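You operate a simulated robot arm through the tools that you are given. There is no shell and no other tool. Be economical: measure what you need, move in short steps, check, and stop when the job is done.

Carry out the task below with a simulated robot arm. There is one attempt and no reset: what you move stays moved.

JOB
Kit up: ring and hub by the set-up card, collar off the post.
Fine: each in its marked tray pocket; collar clamp stays free; then lock the tray latch; SLEEVE pocket empty; leave the other ring and hub, gauge arm, READY switch; the tray stays put.

It is judged by the outcome, as a careful person would: the job done as asked, and still so three seconds after it is handed in. It fails if anything else is knocked over, pushed out of place, dropped, spilled or broken.

ROBOT AND FRAMES
A 7-joint arm with a two-finger parallel gripper, fixed in place. Base frame: the origin is at the foot of the arm, x ahead of it, y to its left, z up; the work surface is at about z = 800. Units: mm, rad, N and s.
With the tool pointing down near the work surface it reaches from about 300 to 700 mm from the base axis. Its first joint turns from -1.152 to 1.152 rad. Payload 1.57 kg.
The TCP is the grasp point between the finger pads, 30 mm short of the fingertips. In the tool frame z runs along the fingers and y along their closing line. Largest opening 110 mm; finger width 24, thickness 12; the body of the gripper, 48 by 112 mm, starts 78 mm behind the TCP.
Orientation is that of the tool frame in the base frame, as [roll, pitch, yaw] about the fixed x, y, z axes, in that order (R = Rz(yaw) Ry(pitch) Rx(roll)). With the fingers straight down and closing along the base's y, the tool's x points along the base's -x, its y along +y and its z along -z.

CONTROLS
- The arm moves only by the tool arm_command. Its argument "moves" is a list of rows, each a list of 7 numbers: the shift along the tool's x, y, z in cm, then the turn, a rotation vector about the tool's x, y, z in rad, then the finger opening in cm, from 0 to 11. In form: [[dx, dy, dz, wx, wy, wz, jaw], ...]. A call has 1 to 8 rows; each row is the pose to reach, as a shift and turn from the pose commanded when the call began, along the tool's axes at that moment. Each row takes 0.2 s and may step no farther than 50 mm and 0.15 rad from the row before; otherwise, or with a gripper value out of range, the whole call is refused. Where a pose cannot be reached the arm comes as near as it can. A force on the tool above 70 N (or 10 N above the force at the start of the call, whichever is more), or a blocked arm, ends the call early, and 0.2 s more pass. Each finger travels about 108 mm/s and halts on what it meets, pressing with about 29 N; the grip force reading is that of the motor and also rises with nothing between the fingers. The clock runs only during rows and for 0.2 s after the last one: add rows that repeat a pose to give the fingers time. It gives the time, the measured TCP pose, the force on the tool (base axes), the opening and the grip force at its end, in the units of the frame above (readings bear some noise).
- Cameras (640 x 400 px; columns grow to the right, rows downward): "scene" is fixed at [168.8, -393.3, 1404.2]; the picture's right is [0.76, -0.65, 0.00], its down [-0.38, -0.45, -0.81] and it looks along [0.53, 0.61, -0.59] (base axes); focal length 346 px, centre (320, 200). "wrist" rides on the gripper at [70, 16, -141] in the tool frame; the picture's right is [-0.23, 0.97, 0.00], its down [-0.86, -0.20, -0.48] and it looks along [-0.47, -0.11, 0.88] (tool axes); focal length 222 px, centre (320, 200). There is no depth. A picture from a camera that has moved, and an enlarged one, comes with that camera's place and axes in the base frame and with its lens.
- capture(camera): a new picture of that camera. The clock stands still meanwhile.
- zoom(camera, box): a new picture of the part [left, top, right, bottom] of that camera's present view, enlarged. The clock stands still meanwhile.
- finish_job(): hands the job in; it is judged then, once.

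Go step by step. Nothing tells you positions but the pictures and the camera data: compare them with the known pose of the tool, close in by small moves and look again before you grip or let go. The budget is 120 turns and 84 pictures, counting those below and the enlarged ones. Unless the task says otherwise, let go and move clear before handing in, and close with one line.

The tools are called after "Call:" as a command line: name --pt "numbers of a row" for each row, then --argument value for the rest, lists and objects as JSON in quotes. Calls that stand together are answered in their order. arm_command: Moves the arm, as the interface text tells. Its arguments: {"type":"object","properties":{"moves":{"type":"array","items":{"type":"array","items":{"type":"number"}}}},"required":["moves"]} The other tools are called the same way: capture (camera) takes a picture; zoom (camera, box) takes an enlarged picture of a part of a camera's view; finish_job () hands the job in.

At the start:

```text
time_s: 0.0
tcp_pos: [338.3, -32.3, 1197.6]
ee_rot: [3.141, 0.0, 3.142]
contact_force: [-0.2, 0.3, -0.1]
finger_gap: 110.1
grasp_force: 0.1
```

scene: 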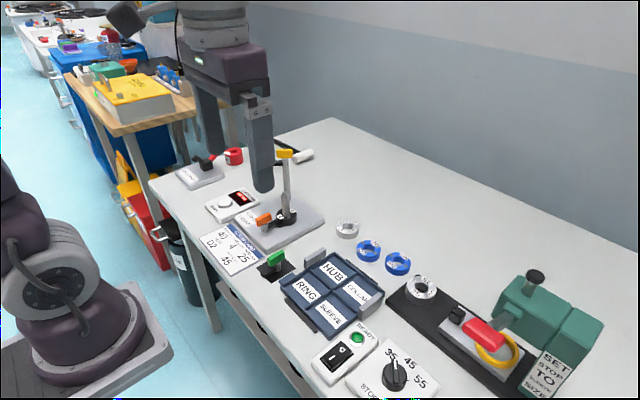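
wrist: 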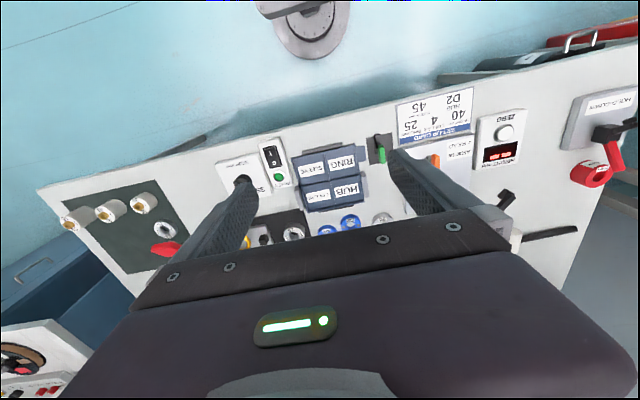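

I see a bench with a tray, card, rings, hubs, a post fixture and a sizing station. I'll zoom in to read the card and find the parts.

Call:
zoom --camera "scene" --box '[180, 130, 340, 280]'

Call:
zoom --camera "scene" --box '[260, 210, 440, 390]'

Call:
zoom --camera "scene" --box '[340, 240, 620, 400]'

Call:
zoom --camera "wrist" --box '[200, 80, 560, 260]'

```text
2.67 times, centred on (260, 205) of scene
camera zoom: at [168.8, -393.3, 1404.2], right [0.76, -0.65, 0.0], down [-0.38, -0.45, -0.81], along [0.53, 0.61, -0.59], focal length 922 px, centre (480, 187)
```

zoom: 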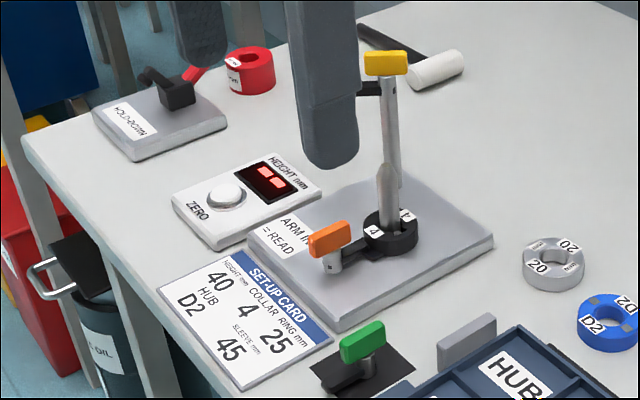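

```text
2.22 times, centred on (350, 300) of scene
camera zoom: at [168.8, -393.3, 1404.2], right [0.76, -0.65, 0.0], down [-0.38, -0.45, -0.81], along [0.53, 0.61, -0.59], focal length 768 px, centre (253, -22)
```

zoom: 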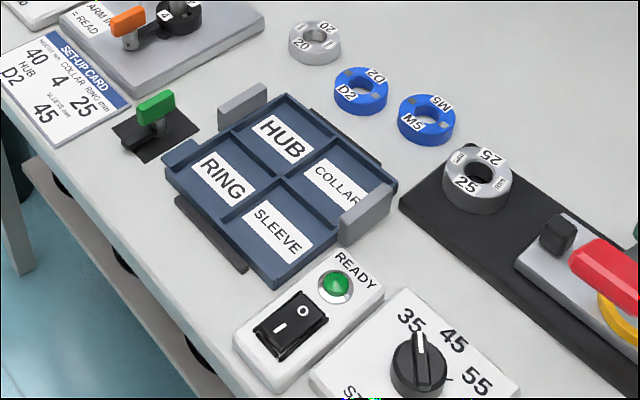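

```text
2.29 times, centred on (480, 320) of scene
camera zoom: at [168.8, -393.3, 1404.2], right [0.76, -0.65, 0.0], down [-0.38, -0.45, -0.81], along [0.53, 0.61, -0.59], focal length 790 px, centre (-46, -74)
```

zoom: 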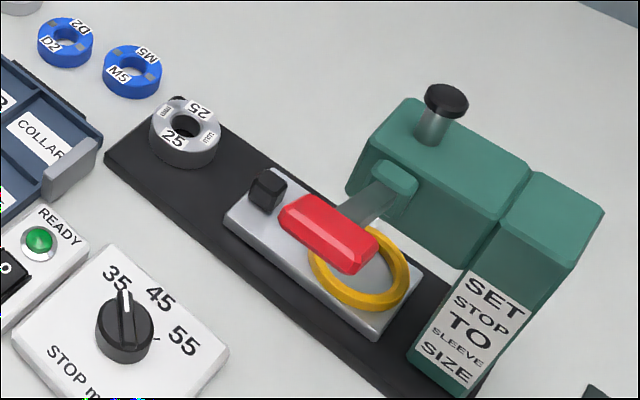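

```text
1.78 times, centred on (380, 170) of wrist
camera zoom: at [268.3, -15.1, 1339.3], right [0.23, 0.97, 0.0], down [0.86, -0.2, 0.48], along [0.47, -0.11, -0.88], focal length 395 px, centre (213, 253)
```

zoom: 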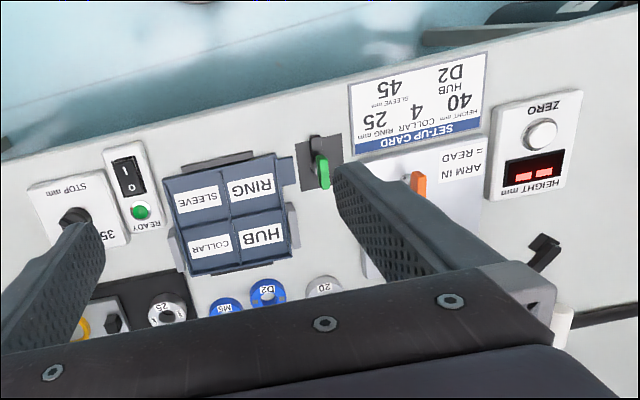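

The card reads: ring 25, hub D2, collar 4 (height 40 and sleeve 45 are also listed). I'll move the arm high over the post fixture and look at it with the wrist camera.

Call:
arm_command --pt "-1.5 3 0.2 0 0 0 11" --pt "-3 6 0.4 0 0 0 11" --pt "-4.5 9 0.6 0 0 0 11" --pt "-6 12 0.8 0 0 0 11" --pt "-7.5 15 1 0 0 0 11" --pt "-9 18 1.2 0 0 0 11" --pt "-10.5 21 1.5 0 0 0 11" --pt "-12 23 1.7 0 0 0 11"

Call:
capture --camera "wrist"

Call:
zoom --camera "scene" --box '[210, 130, 340, 260]'

```text
time_s: 1.8
tcp_pos: [459.3, 198.6, 1177.9]
ee_rot: [3.141, 0.001, 3.141]
contact_force: [0.1, 0.3, 0.4]
finger_gap: 109.8
grasp_force: 0.0
```

```text
77 pictures are left
camera wrist: at [388.2, 214.8, 1321.8], right [0.23, 0.97, 0.0], down [0.86, -0.2, 0.48], along [0.47, -0.11, -0.88], focal length 222 px, centre (320, 200)
```

wrist: 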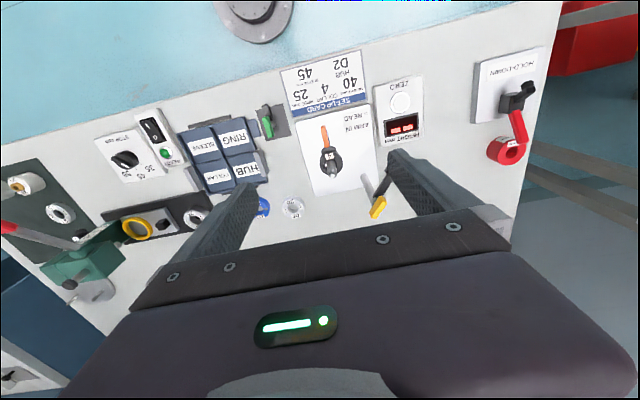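

```text
3.08 times, centred on (275, 195) of scene
camera zoom: at [168.8, -393.3, 1404.2], right [0.76, -0.65, 0.0], down [-0.38, -0.45, -0.81], along [0.53, 0.61, -0.59], focal length 1064 px, centre (458, 215)
```

zoom: 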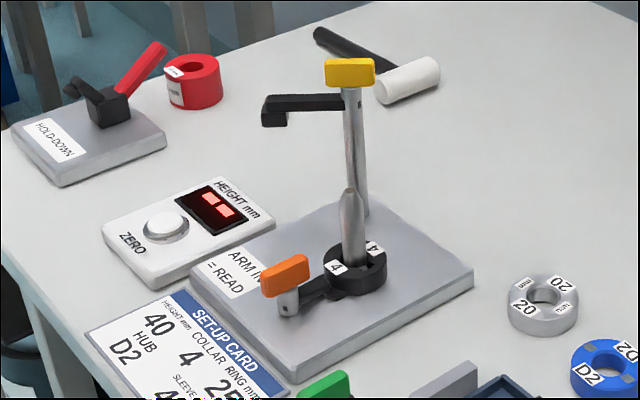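

Call:
zoom --camera "wrist" --box '[270, 90, 430, 230]'

Call:
zoom --camera "wrist" --box '[0, 90, 240, 300]'

```text
2.86 times, centred on (350, 160) of wrist
camera zoom: at [388.2, 214.8, 1321.8], right [0.23, 0.97, 0.0], down [0.86, -0.2, 0.48], along [0.47, -0.11, -0.88], focal length 635 px, centre (234, 314)
```

zoom: 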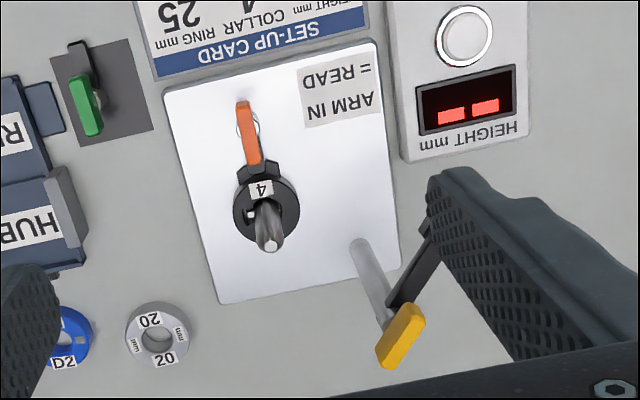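

```text
1.90 times, centred on (120, 195) of wrist
camera zoom: at [388.2, 214.8, 1321.8], right [0.23, 0.97, 0.0], down [0.86, -0.2, 0.48], along [0.47, -0.11, -0.88], focal length 423 px, centre (701, 210)
```

zoom: 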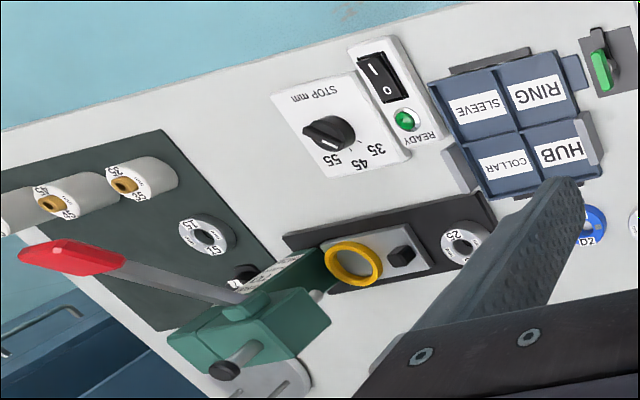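

The collar (4) sits on a pointed post at about (565, 200) with its clamp lever towards −x. I'll move lower for a close look.

Call:
arm_command --pt "-1 0 3 0 0 0 9" --pt "-2 0 6 0 0 0 8" --pt "-3 0 9 0 0 0 8" --pt "-4 0 12 0 0 0 8" --pt "-4 0 15 0 0 0 8" --pt "-4 0 17.5 0 0 0 8"

Call:
zoom --camera "wrist" --box '[220, 60, 440, 240]'

```text
time_s: 3.2
tcp_pos: [498.7, 197.1, 1006.8]
ee_rot: [-3.141, 0.001, 3.141]
contact_force: [0.0, 0.0, 0.7]
finger_gap: 80.1
grasp_force: 0.1
```

```text
2.22 times, centred on (330, 150) of wrist
camera zoom: at [428.8, 214.6, 1147.5], right [0.23, 0.97, 0.0], down [0.85, -0.2, 0.48], along [0.47, -0.11, -0.88], focal length 494 px, centre (298, 311)
```

zoom: 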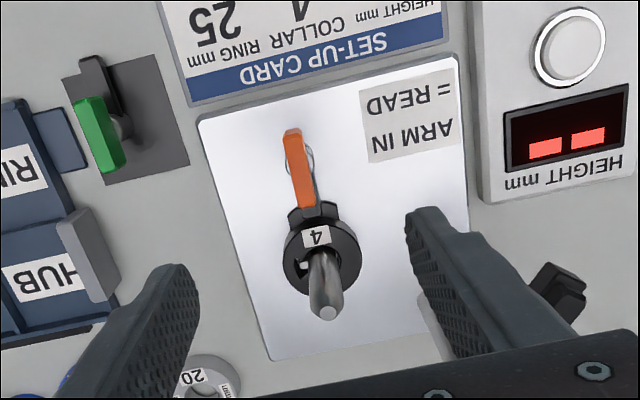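

Call:
zoom --camera "scene" --box '[240, 195, 300, 235]'

Call:
zoom --camera "scene" --box '[245, 235, 335, 295]'

Call:
zoom --camera "wrist" --box '[300, 100, 360, 210]'

```text
10.00 times, centred on (270, 215) of scene
camera zoom: at [168.8, -393.3, 1404.2], right [0.76, -0.65, 0.0], down [-0.38, -0.45, -0.81], along [0.53, 0.61, -0.59], focal length 3457 px, centre (820, 50)
```

zoom: 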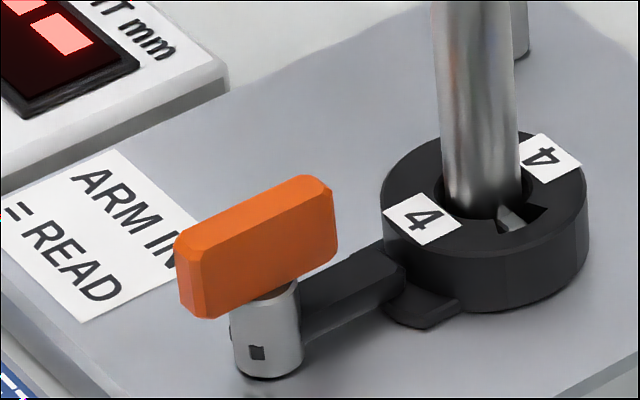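

```text
6.67 times, centred on (290, 265) of scene
camera zoom: at [168.8, -393.3, 1404.2], right [0.76, -0.65, 0.0], down [-0.38, -0.45, -0.81], along [0.53, 0.61, -0.59], focal length 2304 px, centre (520, -233)
```

zoom: 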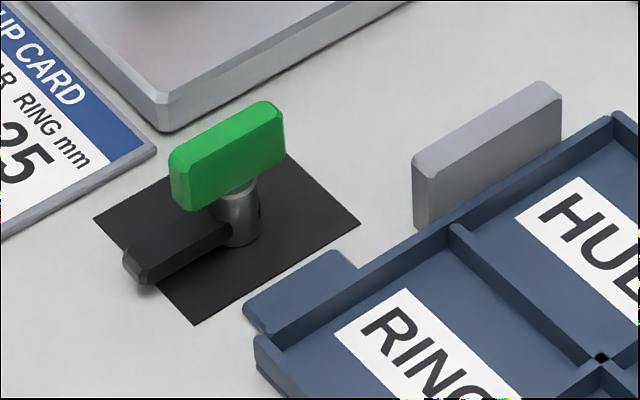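

```text
3.64 times, centred on (330, 155) of wrist
camera zoom: at [428.8, 214.6, 1147.5], right [0.23, 0.97, 0.0], down [0.85, -0.2, 0.48], along [0.47, -0.11, -0.88], focal length 808 px, centre (284, 364)
```

zoom: 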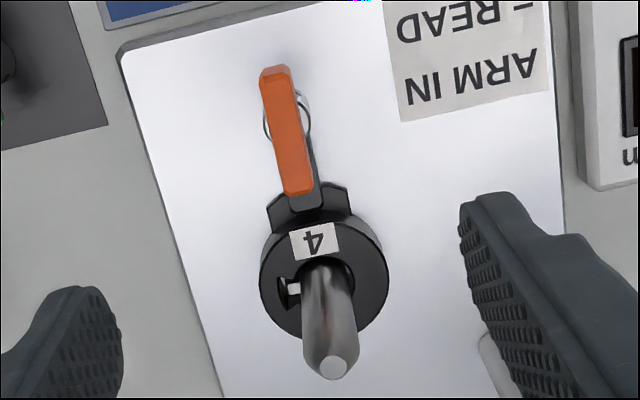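

Call:
zoom --camera "wrist" --box '[312, 145, 352, 185]'

Call:
zoom --camera "scene" --box '[274, 203, 304, 228]'

```text
10.00 times, centred on (332, 165) of wrist
camera zoom: at [428.8, 214.6, 1147.5], right [0.23, 0.97, 0.0], down [0.85, -0.2, 0.48], along [0.47, -0.11, -0.88], focal length 2221 px, centre (200, 550)
```

zoom: 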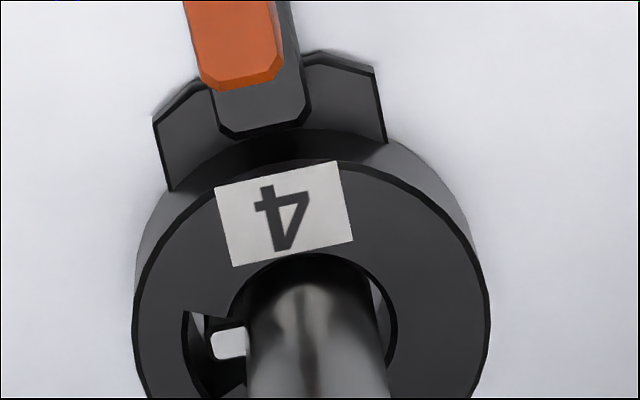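

```text
16.00 times, centred on (289, 216) of scene
camera zoom: at [168.8, -393.3, 1404.2], right [0.76, -0.65, 0.0], down [-0.38, -0.45, -0.81], along [0.53, 0.61, -0.59], focal length 5530 px, centre (816, -48)
```

zoom: 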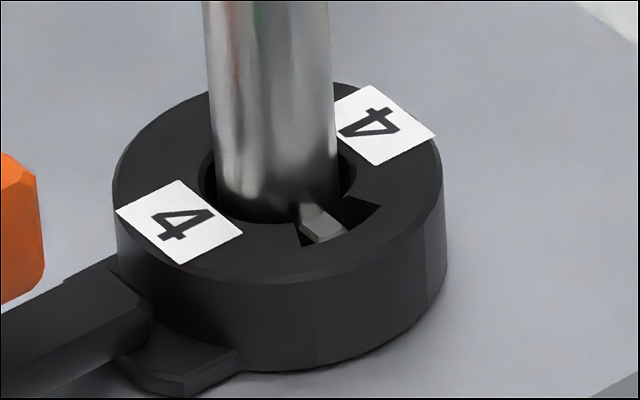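

The collar's foot is held under the arm of the orange clamp, so the clamp has to be swung off first. Its handle lies along x, centred near (495, 200). I'll move above it and check alignment.

Call:
arm_command --pt "0.35 0.25 4 0 0 0 6" --pt "0.35 0.25 8 0 0 0 5" --pt "0.35 0.25 8 0 0 0 5"

Call:
capture --camera "wrist"

Call:
zoom --camera "scene" --box '[220, 150, 330, 240]'

```text
time_s: 4.0
tcp_pos: [494.2, 200.6, 925.3]
ee_rot: [-3.141, -0.002, -3.14]
contact_force: [0.0, 0.5, -0.6]
finger_gap: 50.2
grasp_force: 0.0
```

```text
67 pictures are left
camera wrist: at [425.4, 217.8, 1067.5], right [0.23, 0.97, 0.0], down [0.86, -0.2, 0.48], along [0.47, -0.11, -0.88], focal length 222 px, centre (320, 200)
```

wrist: 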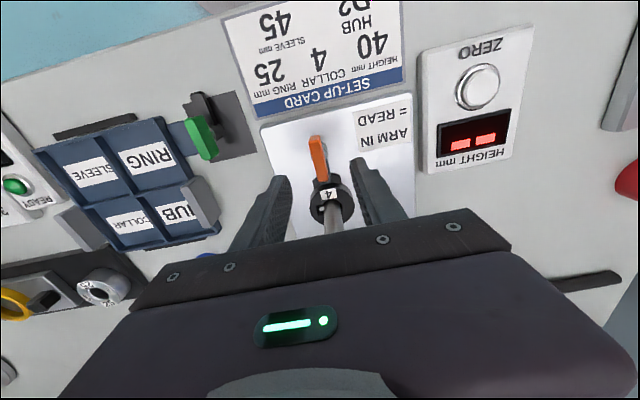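

```text
4.44 times, centred on (275, 195) of scene
camera zoom: at [168.8, -393.3, 1404.2], right [0.76, -0.65, 0.0], down [-0.38, -0.45, -0.81], along [0.53, 0.61, -0.59], focal length 1536 px, centre (520, 222)
```

zoom: 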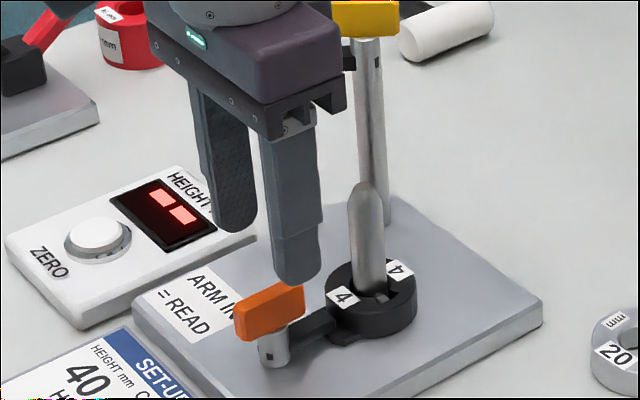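

The fingers straddle the handle in y. I'll shift slightly in x, descend to TCP z ≈ 876 and grip it.

Call:
arm_command --pt "0.3 0 2.5 0 0 0 5" --pt "0.3 0 4.9 0 0 0 5" --pt "0.3 0 4.9 0 0 0 3" --pt "0.3 0 4.9 0 0 0 0.5" --pt "0.3 0 4.9 0 0 0 0.5"

Call:
capture --camera "wrist"

Call:
zoom --camera "scene" --box '[220, 150, 330, 240]'

```text
time_s: 5.2
tcp_pos: [491.7, 199.9, 875.9]
ee_rot: [-3.139, 0.0, 3.141]
contact_force: [-0.9, -8.7, -3.2]
finger_gap: 11.1
grasp_force: 28.3
```

```text
65 pictures are left
camera wrist: at [422.1, 217.7, 1018.5], right [0.23, 0.97, 0.0], down [0.86, -0.2, 0.48], along [0.47, -0.11, -0.88], focal length 222 px, centre (320, 200)
```

wrist: 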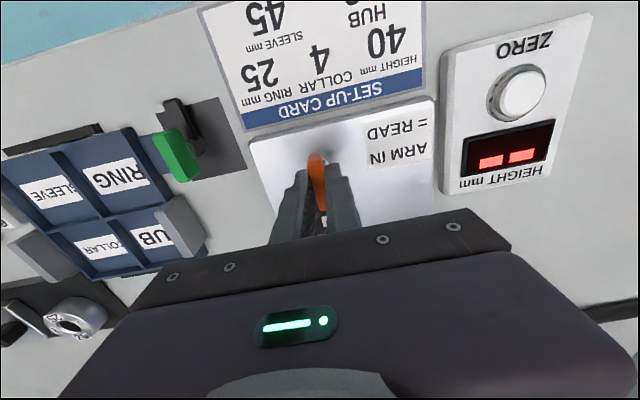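

```text
4.44 times, centred on (275, 195) of scene
camera zoom: at [168.8, -393.5, 1404.2], right [0.76, -0.65, 0.0], down [-0.38, -0.45, -0.81], along [0.53, 0.61, -0.59], focal length 1536 px, centre (520, 222)
```

zoom: 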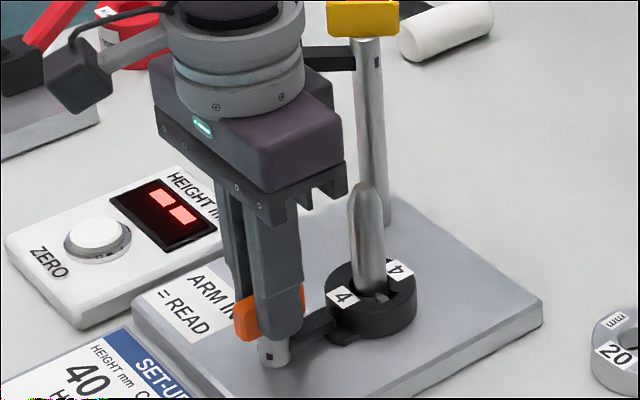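

The handle is held. I'll try a small clockwise turn first and watch the force.

Call:
arm_command --pt "0 0 0 0 0 0.1 0.5" --pt "0 0 0 0 0 0.2 0.5" --pt "0 0 0 0 0 0.3 0.5"

Call:
zoom --camera "scene" --box '[220, 150, 330, 240]'

```text
time_s: 6.0
tcp_pos: [491.8, 200.9, 876.7]
ee_rot: [3.142, 0.003, 2.843]
contact_force: [2.9, -9.2, 2.7]
finger_gap: 18.2
grasp_force: 32.6
```

```text
4.44 times, centred on (275, 195) of scene
camera zoom: at [168.9, -393.5, 1404.1], right [0.76, -0.65, 0.0], down [-0.38, -0.45, -0.81], along [0.53, 0.61, -0.59], focal length 1536 px, centre (520, 222)
```

zoom: 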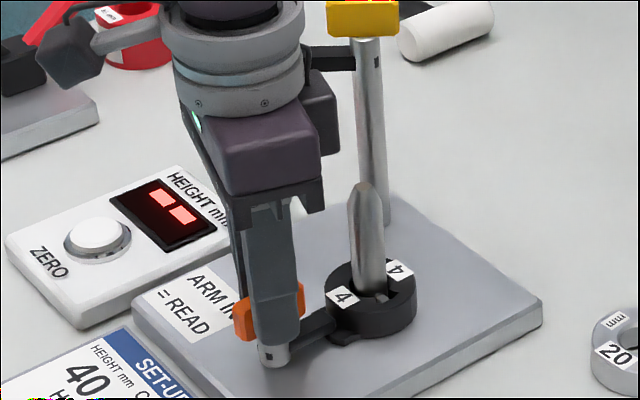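

The gap opened to 18 mm while the handle stayed put, so that way is against the stop. I'll turn back and go the other way.

Call:
arm_command --pt "0 0 0 0 0 -0.15 0.5" --pt "0 0 0 0 0 -0.3 0.5" --pt "0 0 0 0 0 -0.4 0.5" --pt "0 0 0 0 0 -0.5 0.5" --pt "0 0 0 0 0 -0.6 0.5" --pt "0 0 0 0 0 -0.7 0.5"

Call:
zoom --camera "scene" --box '[220, 150, 330, 240]'

```text
time_s: 7.4
tcp_pos: [490.9, 199.7, 875.4]
ee_rot: [3.14, -0.003, -2.738]
contact_force: [-11.6, -13.4, 7.3]
finger_gap: 11.0
grasp_force: 29.1
```

```text
4.44 times, centred on (275, 195) of scene
camera zoom: at [168.4, -393.6, 1404.2], right [0.76, -0.65, 0.0], down [-0.38, -0.45, -0.81], along [0.53, 0.61, -0.59], focal length 1536 px, centre (520, 222)
```

zoom: 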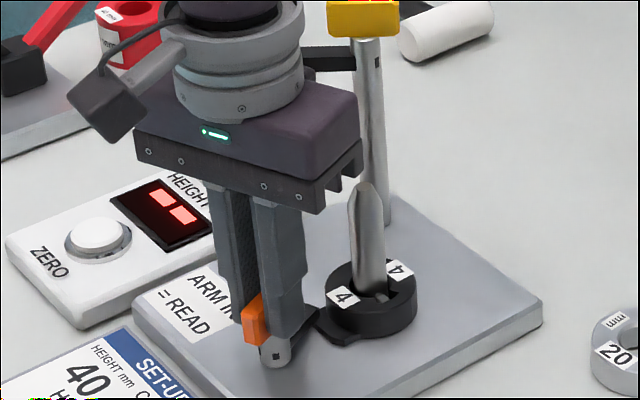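

It turns freely counter-clockwise and the arm is swinging off the foot. I'll continue to about 90°.

Call:
arm_command --pt "0 0 0 0 0 -0.14 0.5" --pt "0 0 0 0 0 -0.28 0.5" --pt "0 0 0 0 0 -0.42 0.5" --pt "0 0 0 0 0 -0.56 0.5" --pt "0 0 0 0 0 -0.7 0.5" --pt "0 0 0 0 0 -0.84 0.5" --pt "0 0 0 0 0 -0.98 0.5" --pt "0 0 0 0 0 -1.12 0.5"

Call:
zoom --camera "scene" --box '[220, 150, 330, 240]'

```text
time_s: 9.2
tcp_pos: [491.9, 198.1, 877.9]
ee_rot: [-3.141, -0.002, -1.619]
contact_force: [-1.3, -21.5, -2.5]
finger_gap: 11.1
grasp_force: 28.2
```

```text
4.44 times, centred on (275, 195) of scene
camera zoom: at [168.8, -393.8, 1404.1], right [0.76, -0.65, 0.0], down [-0.38, -0.45, -0.81], along [0.53, 0.61, -0.59], focal length 1536 px, centre (520, 222)
```

zoom: 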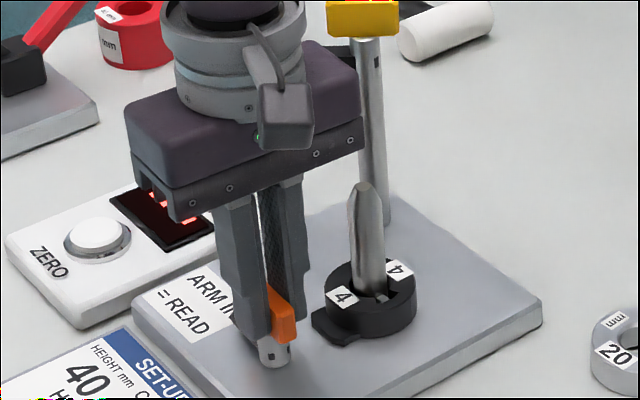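

The clamp arm is clear of the collar foot. I'll open, rise and turn back.

Call:
arm_command --pt "0 0 0 0 0 0 2" --pt "0 0 0 0 0 0 3" --pt "0 0 -4 0 0 0 3" --pt "0 0 -8 0 0 0 3" --pt "0 0 -11 0 0 0.1 3" --pt "0 0 -11 0 0 0.24 4"

Call:
arm_command --pt "0 0 0 0 0 0.15 5" --pt "0 0 0 0 0 0.3 6" --pt "0 0 0 0 0 0.45 7" --pt "0 0 0 0 0 0.6 7" --pt "0 0 0 0 0 0.75 7" --pt "0 0 0 0 0 0.9 7" --pt "0 0 0 0 0 1.05 7" --pt "0 0 0 0 0 1.2 7"

Call:
arm_command --pt "0 0 0 0 0 0.08 7"

Call:
capture --camera "wrist"

Call:
zoom --camera "scene" --box '[220, 150, 330, 240]'

```text
time_s: 10.6
tcp_pos: [491.0, 199.2, 986.6]
ee_rot: [3.14, 0.001, -1.861]
contact_force: [0.3, 0.8, 0.3]
finger_gap: 40.1
grasp_force: 0.1
```

```text
time_s: 12.4
tcp_pos: [491.4, 201.0, 986.1]
ee_rot: [-3.141, -0.001, -3.063]
contact_force: [-0.6, -0.1, 0.4]
finger_gap: 70.2
grasp_force: 0.0
```

```text
time_s: 12.8
tcp_pos: [491.3, 200.8, 985.9]
ee_rot: [-3.14, 0.0, 3.141]
contact_force: [-0.2, 0.3, 0.0]
finger_gap: 70.0
grasp_force: 0.0
```

```text
60 pictures are left
camera wrist: at [421.3, 217.6, 1128.3], right [0.23, 0.97, 0.0], down [0.86, -0.2, 0.48], along [0.47, -0.11, -0.88], focal length 222 px, centre (320, 200)
```

wrist: 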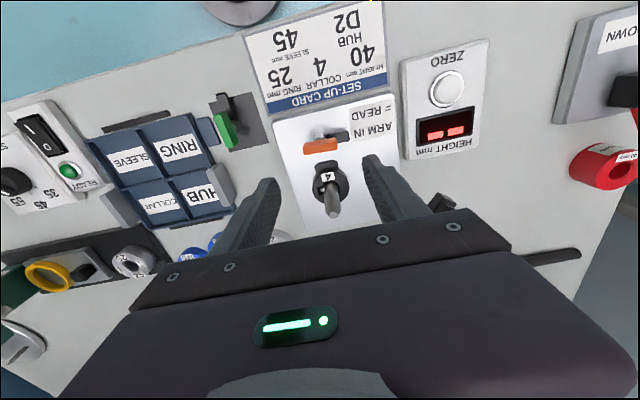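

```text
4.44 times, centred on (275, 195) of scene
camera zoom: at [168.8, -393.3, 1404.2], right [0.76, -0.65, 0.0], down [-0.38, -0.45, -0.81], along [0.53, 0.61, -0.59], focal length 1536 px, centre (520, 222)
```

zoom: 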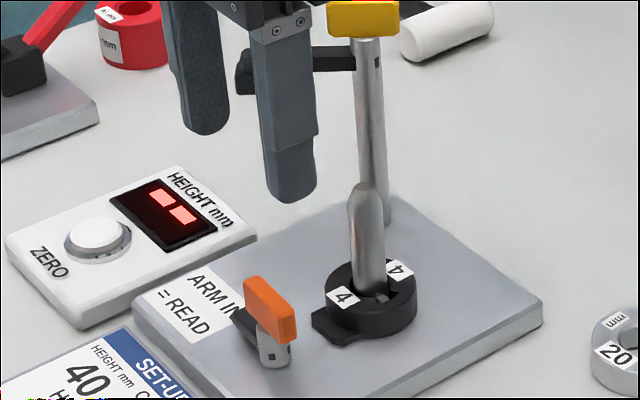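

The clamp is open and clear. Next is the collar: I'll move closer above the post, keeping the tips above its top (about 915), to measure its centre.

Call:
arm_command --pt "-2 0 1 0 0 0 8" --pt "-4 0 2 0 0 0 8" --pt "-4 0 2 0 0 0 8"

Call:
zoom --camera "wrist" --box '[250, 120, 410, 230]'

```text
time_s: 13.6
tcp_pos: [532.3, 200.4, 966.1]
ee_rot: [-3.14, -0.001, -3.141]
contact_force: [-0.7, 0.2, -0.2]
finger_gap: 79.8
grasp_force: 0.1
```

```text
3.64 times, centred on (330, 175) of wrist
camera zoom: at [462.0, 217.3, 1107.9], right [0.23, 0.97, 0.0], down [0.86, -0.2, 0.48], along [0.47, -0.11, -0.88], focal length 808 px, centre (284, 291)
```

zoom: 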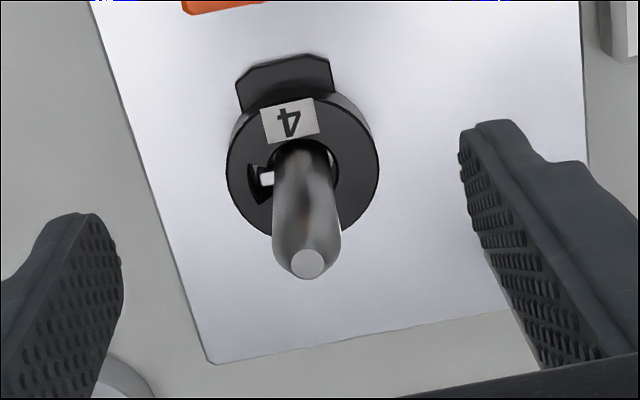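

Collar centre is about (559.5, 201) and its diameter about 53 mm. I'll move over it and descend in stages.

Call:
arm_command --pt "-2.75 0.05 0 0 0 0 8" --pt "-2.75 0.05 3.5 0 0 0 8" --pt "-2.75 0.05 7 0 0 0 8" --pt "-2.75 0.05 10 0 0 0 8" --pt "-2.75 0.05 10.8 0 0 0 8"

Call:
zoom --camera "scene" --box '[220, 150, 330, 240]'

Call:
capture --camera "wrist"

```text
time_s: 14.8
tcp_pos: [559.6, 200.3, 858.3]
ee_rot: [3.142, 0.002, -3.14]
contact_force: [-0.1, -0.5, -0.4]
finger_gap: 80.0
grasp_force: 0.1
```

```text
4.44 times, centred on (275, 195) of scene
camera zoom: at [168.8, -393.3, 1404.2], right [0.76, -0.65, 0.0], down [-0.38, -0.45, -0.81], along [0.53, 0.61, -0.59], focal length 1536 px, centre (520, 222)
```

zoom: 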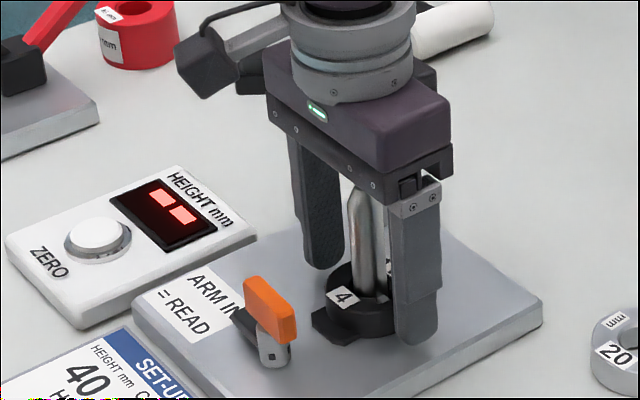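

```text
56 pictures are left
camera wrist: at [489.6, 218.0, 999.9], right [0.23, 0.97, 0.0], down [0.86, -0.2, 0.48], along [0.47, -0.11, -0.88], focal length 222 px, centre (320, 200)
```

wrist: 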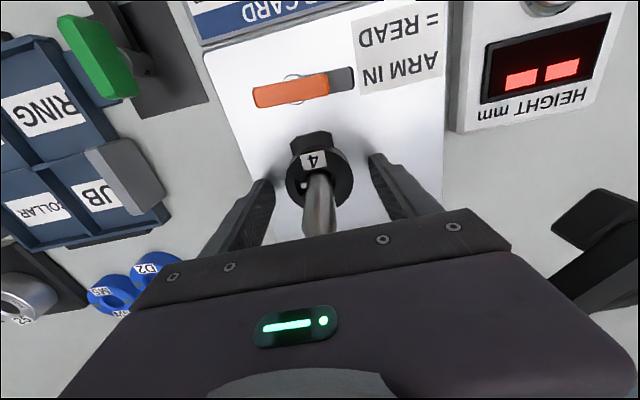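

The fingers straddle the collar evenly. I'll go 5 mm lower and close on it.

Call:
arm_command --pt "0 0 0.5 0 0 0 8" --pt "0 0 0.5 0 0 0 6.5" --pt "0 0 0.5 0 0 0 5" --pt "0 0 0.5 0 0 0 4.5" --pt "0 0 0.5 0 0 0 4.5"

Call:
zoom --camera "scene" --box '[240, 180, 320, 240]'

```text
time_s: 16.0
tcp_pos: [558.0, 200.9, 853.0]
ee_rot: [3.139, 0.001, -3.14]
contact_force: [-0.1, 0.3, 0.1]
finger_gap: 53.1
grasp_force: 29.3
```

```text
6.67 times, centred on (280, 210) of scene
camera zoom: at [168.8, -393.3, 1404.2], right [0.76, -0.65, 0.0], down [-0.38, -0.45, -0.81], along [0.53, 0.61, -0.59], focal length 2304 px, centre (587, 133)
```

zoom: 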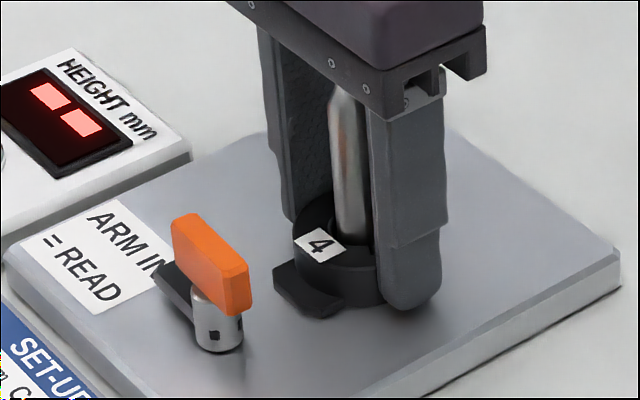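

Gripped at 53 mm with no side load. I'll lift 2 cm gently and check.

Call:
arm_command --pt "0 0 -0.5 0 0 0 4.5" --pt "0 0 -1 0 0 0 4.5" --pt "0 0 -1.5 0 0 0 4.5" --pt "0 0 -2 0 0 0 4.5"

Call:
zoom --camera "scene" --box '[240, 180, 320, 240]'

```text
time_s: 17.0
tcp_pos: [560.1, 200.4, 873.3]
ee_rot: [3.141, -0.001, 3.141]
contact_force: [0.1, 0.0, -0.9]
finger_gap: 53.2
grasp_force: 28.8
```

```text
6.67 times, centred on (280, 210) of scene
camera zoom: at [168.8, -393.3, 1404.2], right [0.76, -0.65, 0.0], down [-0.38, -0.45, -0.81], along [0.53, 0.61, -0.59], focal length 2304 px, centre (587, 133)
```

zoom: 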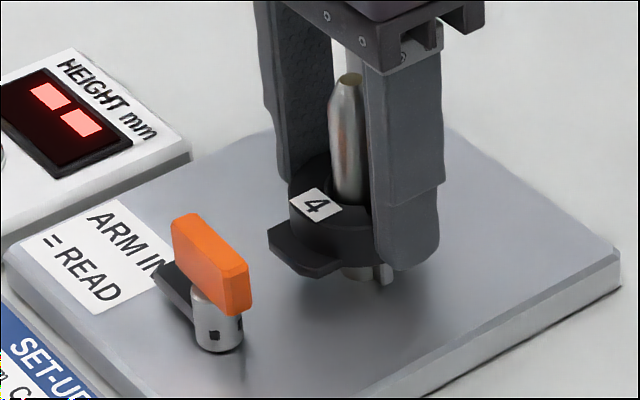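

The collar comes up freely past the pin. I'll continue until it is clear of the post tip.

Call:
arm_command --pt "0 0 -2 0 0 0 4.5" --pt "0 0 -4 0 0 0 4.5" --pt "0 0 -6 0 0 0 4.5" --pt "0 0 -8 0 0 0 4.5" --pt "0 0 -10 0 0 0 4.5" --pt "0 0 -12 0 0 0 4.5"

Call:
zoom --camera "scene" --box '[220, 110, 340, 240]'

```text
time_s: 18.4
tcp_pos: [558.7, 199.4, 992.9]
ee_rot: [3.142, -0.003, -3.141]
contact_force: [-0.4, -0.6, -0.6]
finger_gap: 53.2
grasp_force: 28.8
```

```text
3.08 times, centred on (280, 175) of scene
camera zoom: at [168.8, -393.3, 1404.2], right [0.76, -0.65, 0.0], down [-0.38, -0.45, -0.81], along [0.53, 0.61, -0.59], focal length 1064 px, centre (443, 277)
```

zoom: 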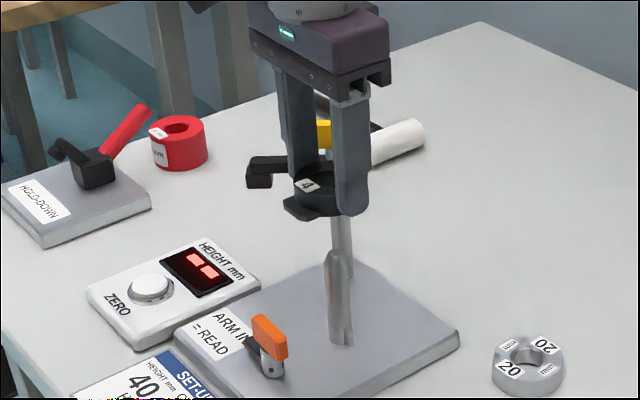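

The collar is clear of the post. I'll carry it towards the tray and look at the tray from above.

Call:
arm_command --pt "0.2 -4 0 0 0 0 4.5" --pt "0.4 -8 0 0 0 0 4.5" --pt "0.6 -12 0 0 0 0 4.5" --pt "0.8 -16 0 0 0 0 4.5" --pt "1 -20 0 0 0 0 4.5" --pt "1.2 -24 0 0 0 0 4.5" --pt "1.4 -26 0 0 0 0 4.5"

Call:
capture --camera "wrist"

Call:
zoom --camera "wrist" --box '[200, 30, 440, 180]'

```text
time_s: 20.0
tcp_pos: [544.0, -60.0, 994.1]
ee_rot: [-3.141, 0.001, -3.141]
contact_force: [0.5, -0.6, -2.1]
finger_gap: 53.1
grasp_force: 29.6
```

```text
52 pictures are left
camera wrist: at [474.4, -42.5, 1136.1], right [0.23, 0.97, 0.0], down [0.86, -0.2, 0.48], along [0.47, -0.11, -0.88], focal length 222 px, centre (320, 200)
```

wrist: 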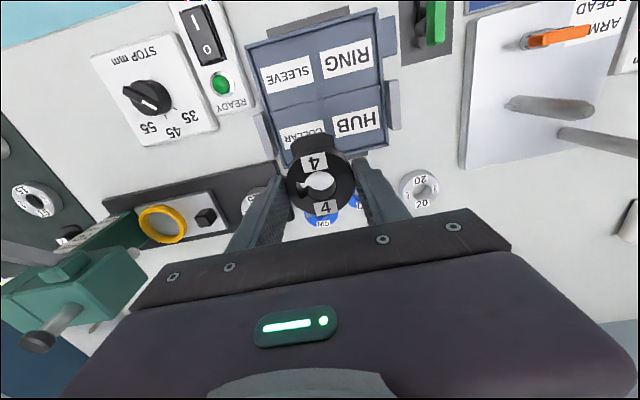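

```text
2.67 times, centred on (320, 105) of wrist
camera zoom: at [474.4, -42.5, 1136.1], right [0.23, 0.97, 0.0], down [0.86, -0.2, 0.48], along [0.47, -0.11, -0.88], focal length 592 px, centre (320, 453)
```

zoom: 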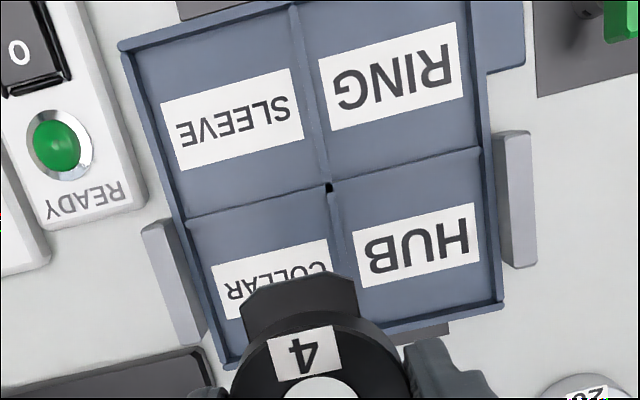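

Tray outline is about x 421–578, y −120–32. I need the wall height to know how low the fingers can go, so I'll zoom in on the tray.

Call:
zoom --camera "scene" --box '[275, 235, 395, 345]'

```text
3.64 times, centred on (335, 290) of scene
camera zoom: at [168.8, -393.3, 1404.2], right [0.76, -0.65, 0.0], down [-0.38, -0.45, -0.81], along [0.53, 0.61, -0.59], focal length 1257 px, centre (266, -127)
```

zoom: 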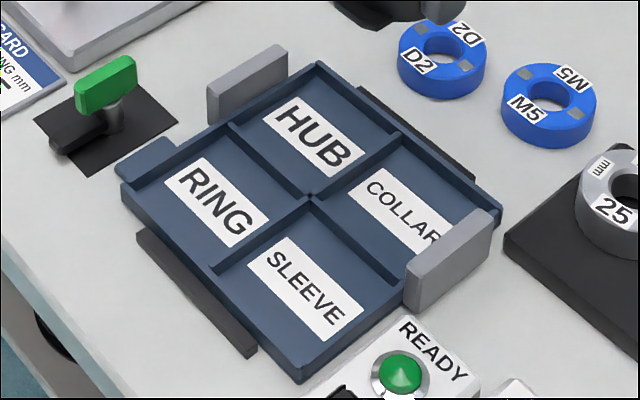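

Walls stand about 10 mm above the pocket floor, so I can release with the tips just above wall height. I'll go down over the COLLAR pocket, staying just above the walls, and check.

Call:
arm_command --pt "0.1 -1.8 0 0 0 0 4.5" --pt "0.1 -1.8 4 0 0 0 4.5" --pt "0.1 -1.8 8 0 0 0 4.5" --pt "0.1 -1.8 11 0 0 0 4.5" --pt "0.1 -1.8 13 0 0 0 4.5"

Call:
zoom --camera "wrist" --box '[220, 60, 440, 240]'

Call:
zoom --camera "scene" --box '[295, 225, 415, 335]'

```text
time_s: 21.2
tcp_pos: [544.8, -77.2, 863.2]
ee_rot: [-3.141, 0.0, -3.138]
contact_force: [0.2, -0.4, -0.7]
finger_gap: 53.0
grasp_force: 28.9
```

```text
2.22 times, centred on (330, 150) of wrist
camera zoom: at [474.1, -60.1, 1005.3], right [0.23, 0.97, 0.0], down [0.86, -0.2, 0.48], along [0.47, -0.11, -0.88], focal length 494 px, centre (298, 311)
```

zoom: 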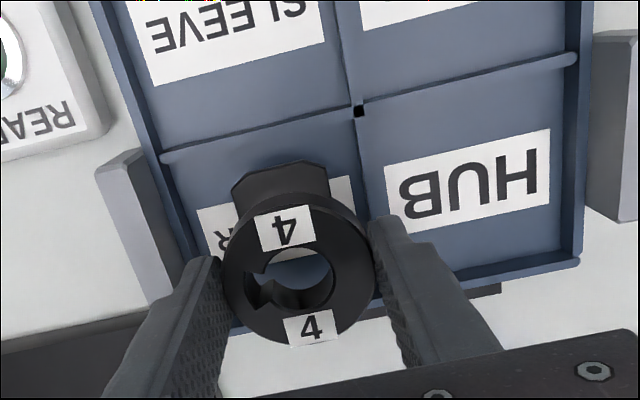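

```text
3.64 times, centred on (355, 280) of scene
camera zoom: at [168.9, -393.3, 1404.2], right [0.76, -0.65, 0.0], down [-0.38, -0.45, -0.81], along [0.53, 0.61, -0.59], focal length 1257 px, centre (193, -91)
```

zoom: 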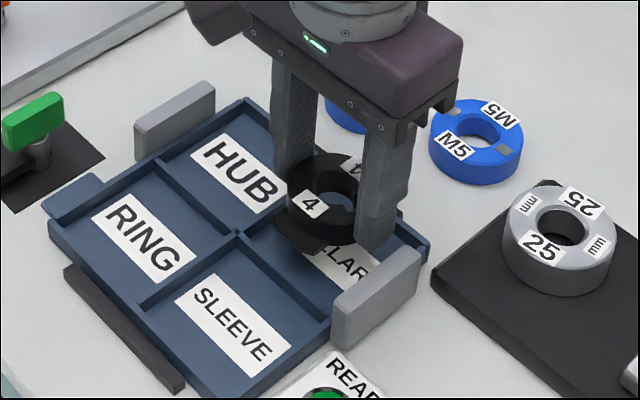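

Alignment with the pocket is good. I'll lower so the tips are just above the wall tops.

Call:
arm_command --pt "0.1 -0.1 0.6 0 0 0 4.5" --pt "0.1 -0.1 1.2 0 0 0 4.5" --pt "0.1 -0.1 1.7 0 0 0 4.5"

Call:
zoom --camera "wrist" --box '[220, 60, 440, 240]'

Call:
zoom --camera "scene" --box '[325, 250, 405, 320]'

```text
time_s: 22.0
tcp_pos: [543.2, -78.6, 846.3]
ee_rot: [-3.141, 0.0, -3.139]
contact_force: [-1.2, 0.0, 0.8]
finger_gap: 53.2
grasp_force: 28.6
```

```text
2.22 times, centred on (330, 150) of wrist
camera zoom: at [473.2, -61.1, 988.1], right [0.23, 0.97, 0.0], down [0.86, -0.2, 0.48], along [0.47, -0.11, -0.88], focal length 494 px, centre (298, 311)
```

zoom: 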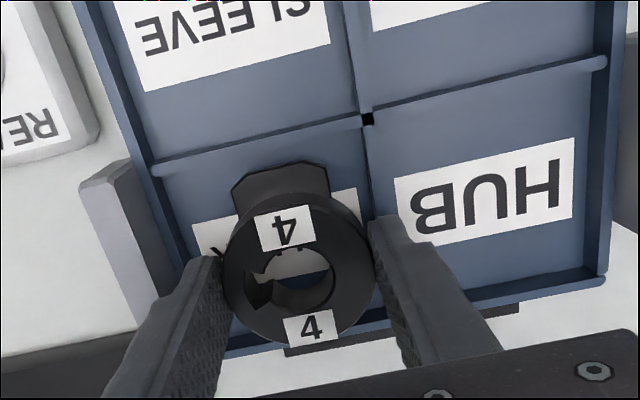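

```text
5.71 times, centred on (365, 285) of scene
camera zoom: at [168.8, -393.3, 1404.2], right [0.76, -0.65, 0.0], down [-0.38, -0.45, -0.81], along [0.53, 0.61, -0.59], focal length 1975 px, centre (63, -286)
```

zoom: 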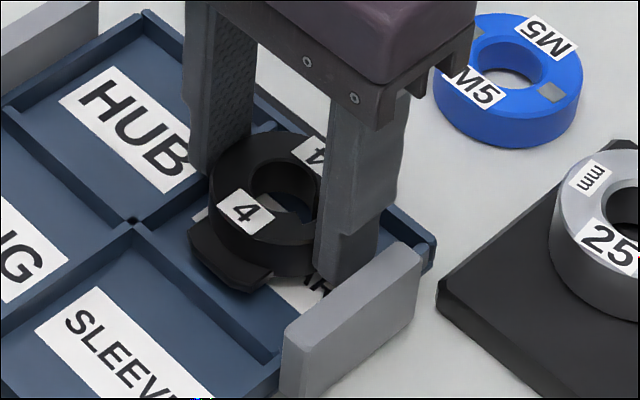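

Call:
arm_command --pt "0 0 0.1 0 0 0 4.5" --pt "0 0 0.2 0 0 0 4.5" --pt "0 0 0.3 0 0 0 4.5"

Call:
zoom --camera "scene" --box '[340, 255, 400, 305]'

```text
time_s: 22.8
tcp_pos: [543.3, -79.6, 845.1]
ee_rot: [-3.14, 0.004, -3.141]
contact_force: [-13.0, 1.5, 63.8]
finger_gap: 53.0
grasp_force: 28.7
```

```text
8.00 times, centred on (370, 280) of scene
camera zoom: at [167.4, -393.2, 1404.4], right [0.76, -0.65, 0.0], down [-0.38, -0.45, -0.81], along [0.53, 0.61, -0.59], focal length 2765 px, centre (-80, -440)
```

zoom: 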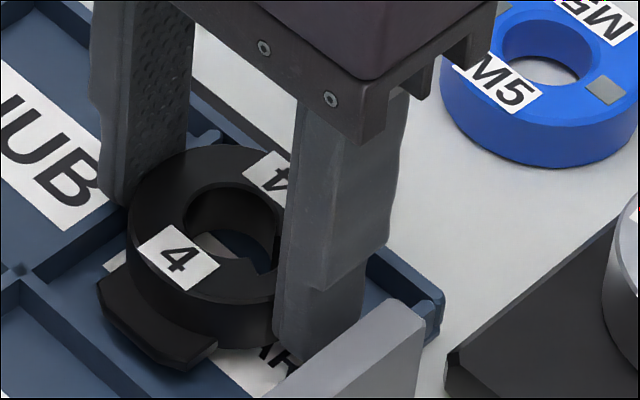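

Contact is felt at TCP z ≈ 845.5. I'll back off 2.5 mm to unload, then open only slightly.

Call:
arm_command --pt "0 0 -0.15 0 0 0 4.5" --pt "0 0 -0.25 0 0 0 4.5"

Call:
arm_command --pt "0 0 0 0 0 0 5.4" --pt "0 0 0 0 0 0 5.7" --pt "0 0 0 0 0 0 5.9" --pt "0 0 0 0 0 0 5.9"

Call:
zoom --camera "scene" --box '[325, 250, 405, 320]'

```text
time_s: 23.4
tcp_pos: [542.8, -78.3, 846.1]
ee_rot: [-3.14, 0.002, -3.141]
contact_force: [0.0, 0.0, 29.4]
finger_gap: 52.9
grasp_force: 28.3
```

```text
time_s: 24.4
tcp_pos: [542.5, -79.5, 845.5]
ee_rot: [-3.141, 0.003, -3.141]
contact_force: [5.5, -5.7, 18.4]
finger_gap: 54.1
grasp_force: 0.0
```

```text
5.71 times, centred on (365, 285) of scene
camera zoom: at [168.6, -393.4, 1404.2], right [0.76, -0.65, 0.0], down [-0.38, -0.45, -0.81], along [0.53, 0.61, -0.59], focal length 1975 px, centre (63, -286)
```

zoom: 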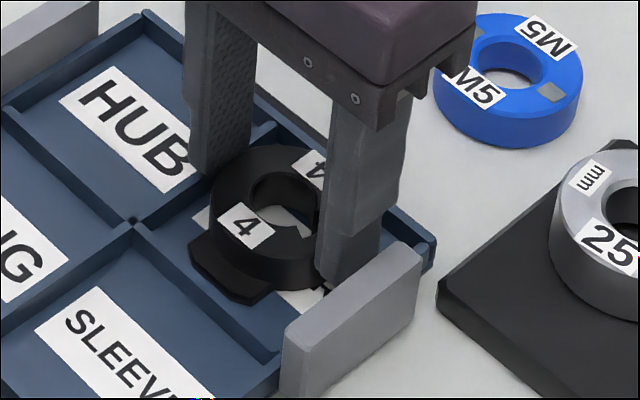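

The opening stopped at 54 mm, so the fingers are probably touching the walls; the collar is released. I'll rise slowly.

Call:
arm_command --pt "0 0 -0.3 0 0 0 5.5" --pt "0 0 -0.6 0 0 0 5.6" --pt "0 0 -1 0 0 0 5.9"

Call:
zoom --camera "scene" --box '[325, 250, 405, 320]'

```text
time_s: 25.2
tcp_pos: [541.8, -78.2, 856.2]
ee_rot: [3.141, -0.001, -3.139]
contact_force: [-0.3, -0.2, -0.4]
finger_gap: 58.9
grasp_force: 0.0
```

```text
5.71 times, centred on (365, 285) of scene
camera zoom: at [168.8, -393.3, 1404.2], right [0.76, -0.65, 0.0], down [-0.38, -0.45, -0.81], along [0.53, 0.61, -0.59], focal length 1975 px, centre (63, -286)
```

zoom: 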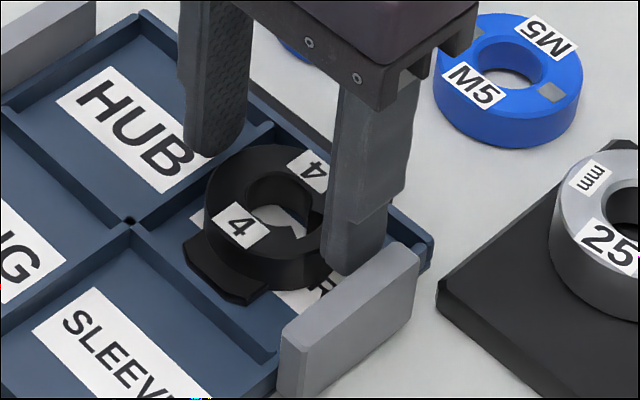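

The collar sits flat in its pocket. I'll rise and move to look at the hubs and ring 25.

Call:
arm_command --pt "0 0 -4 0 0 0 6.5" --pt "-1 0 -8 0 0 0 8" --pt "-4 0 -11 0 0 0 8" --pt "-8 -1 -13 0 0 0 8"

Call:
capture --camera "wrist"

Call:
zoom --camera "scene" --box '[275, 235, 395, 345]'

```text
time_s: 26.2
tcp_pos: [623.8, -88.6, 985.9]
ee_rot: [3.141, -0.001, -3.14]
contact_force: [0.4, -0.3, -0.4]
finger_gap: 80.2
grasp_force: 0.1
```

```text
42 pictures are left
camera wrist: at [554.0, -72.1, 1128.2], right [0.23, 0.97, 0.0], down [0.86, -0.2, 0.48], along [0.47, -0.11, -0.88], focal length 222 px, centre (320, 200)
```

wrist: 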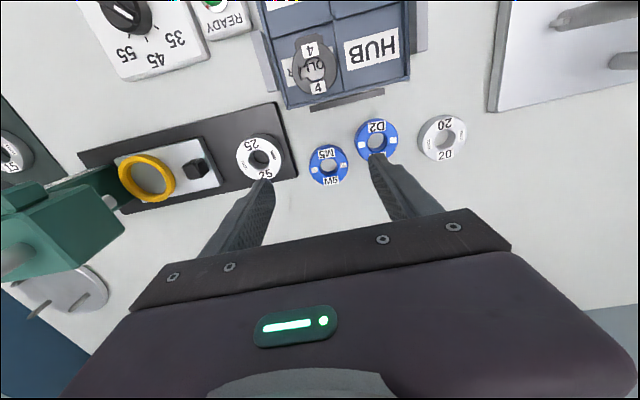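

```text
3.64 times, centred on (335, 290) of scene
camera zoom: at [168.8, -393.3, 1404.2], right [0.76, -0.65, 0.0], down [-0.38, -0.45, -0.81], along [0.53, 0.61, -0.59], focal length 1257 px, centre (266, -127)
```

zoom: 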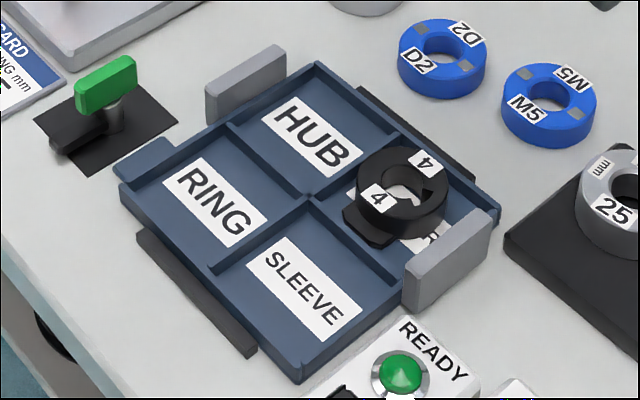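

Hub D2 is at about (644, −13). M5 lies close on its −y side, so I'll turn the gripper 0.52 rad to keep the fingers away from it while moving above D2.

Call:
arm_command --pt "-0.5 2 1.5 0 0 0.13 7" --pt "-1 4 3 0 0 0.26 6.8" --pt "-1.5 6 5 0 0 0.39 6.8" --pt "-2 7.6 7 0 0 0.52 6.8" --pt "-2 7.6 9 0 0 0.52 6.8"

Call:
capture --camera "wrist"

```text
time_s: 27.4
tcp_pos: [642.9, -11.5, 896.6]
ee_rot: [-3.141, 0.0, 2.621]
contact_force: [-0.7, 0.1, 0.9]
finger_gap: 68.0
grasp_force: 0.1
```

```text
40 pictures are left
camera wrist: at [591.0, 37.2, 1038.3], right [0.68, 0.73, 0.0], down [0.64, -0.6, 0.48], along [0.35, -0.33, -0.88], focal length 222 px, centre (320, 200)
```

wrist: 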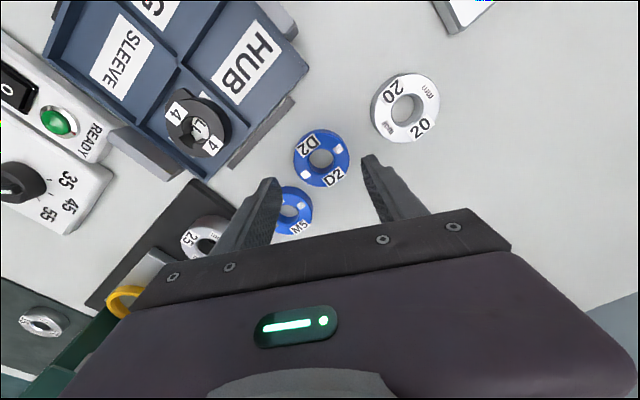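

D2 is centred between the fingers. I'll lower to grip its upper half and close.

Call:
arm_command --pt "0 0 2.5 0 0 0 6.8" --pt "0 0 4.5 0 0 0 6.8" --pt "0 0 5.4 0 0 0 6.8" --pt "0 0 5.4 0 0 0 5.5" --pt "0 0 5.4 0 0 0 4.5" --pt "0 0 5.4 0 0 0 4.5"

Call:
zoom --camera "scene" --box '[330, 215, 430, 295]'

```text
time_s: 28.8
tcp_pos: [643.6, -12.5, 841.1]
ee_rot: [-3.141, -0.001, 2.624]
contact_force: [0.4, 0.4, 0.8]
finger_gap: 56.3
grasp_force: 28.7
```

```text
5.00 times, centred on (380, 255) of scene
camera zoom: at [168.8, -393.3, 1404.2], right [0.76, -0.65, 0.0], down [-0.38, -0.45, -0.81], along [0.53, 0.61, -0.59], focal length 1728 px, centre (20, -75)
```

zoom: 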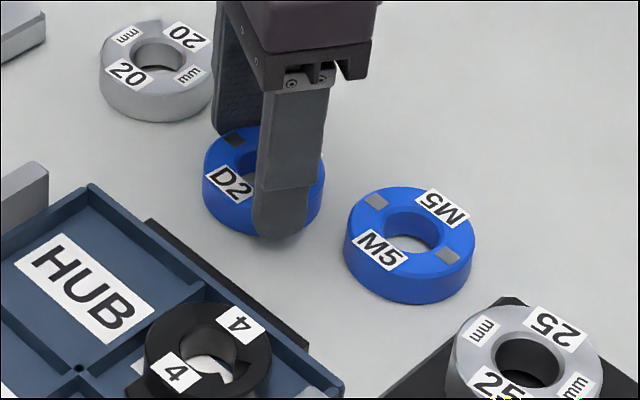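

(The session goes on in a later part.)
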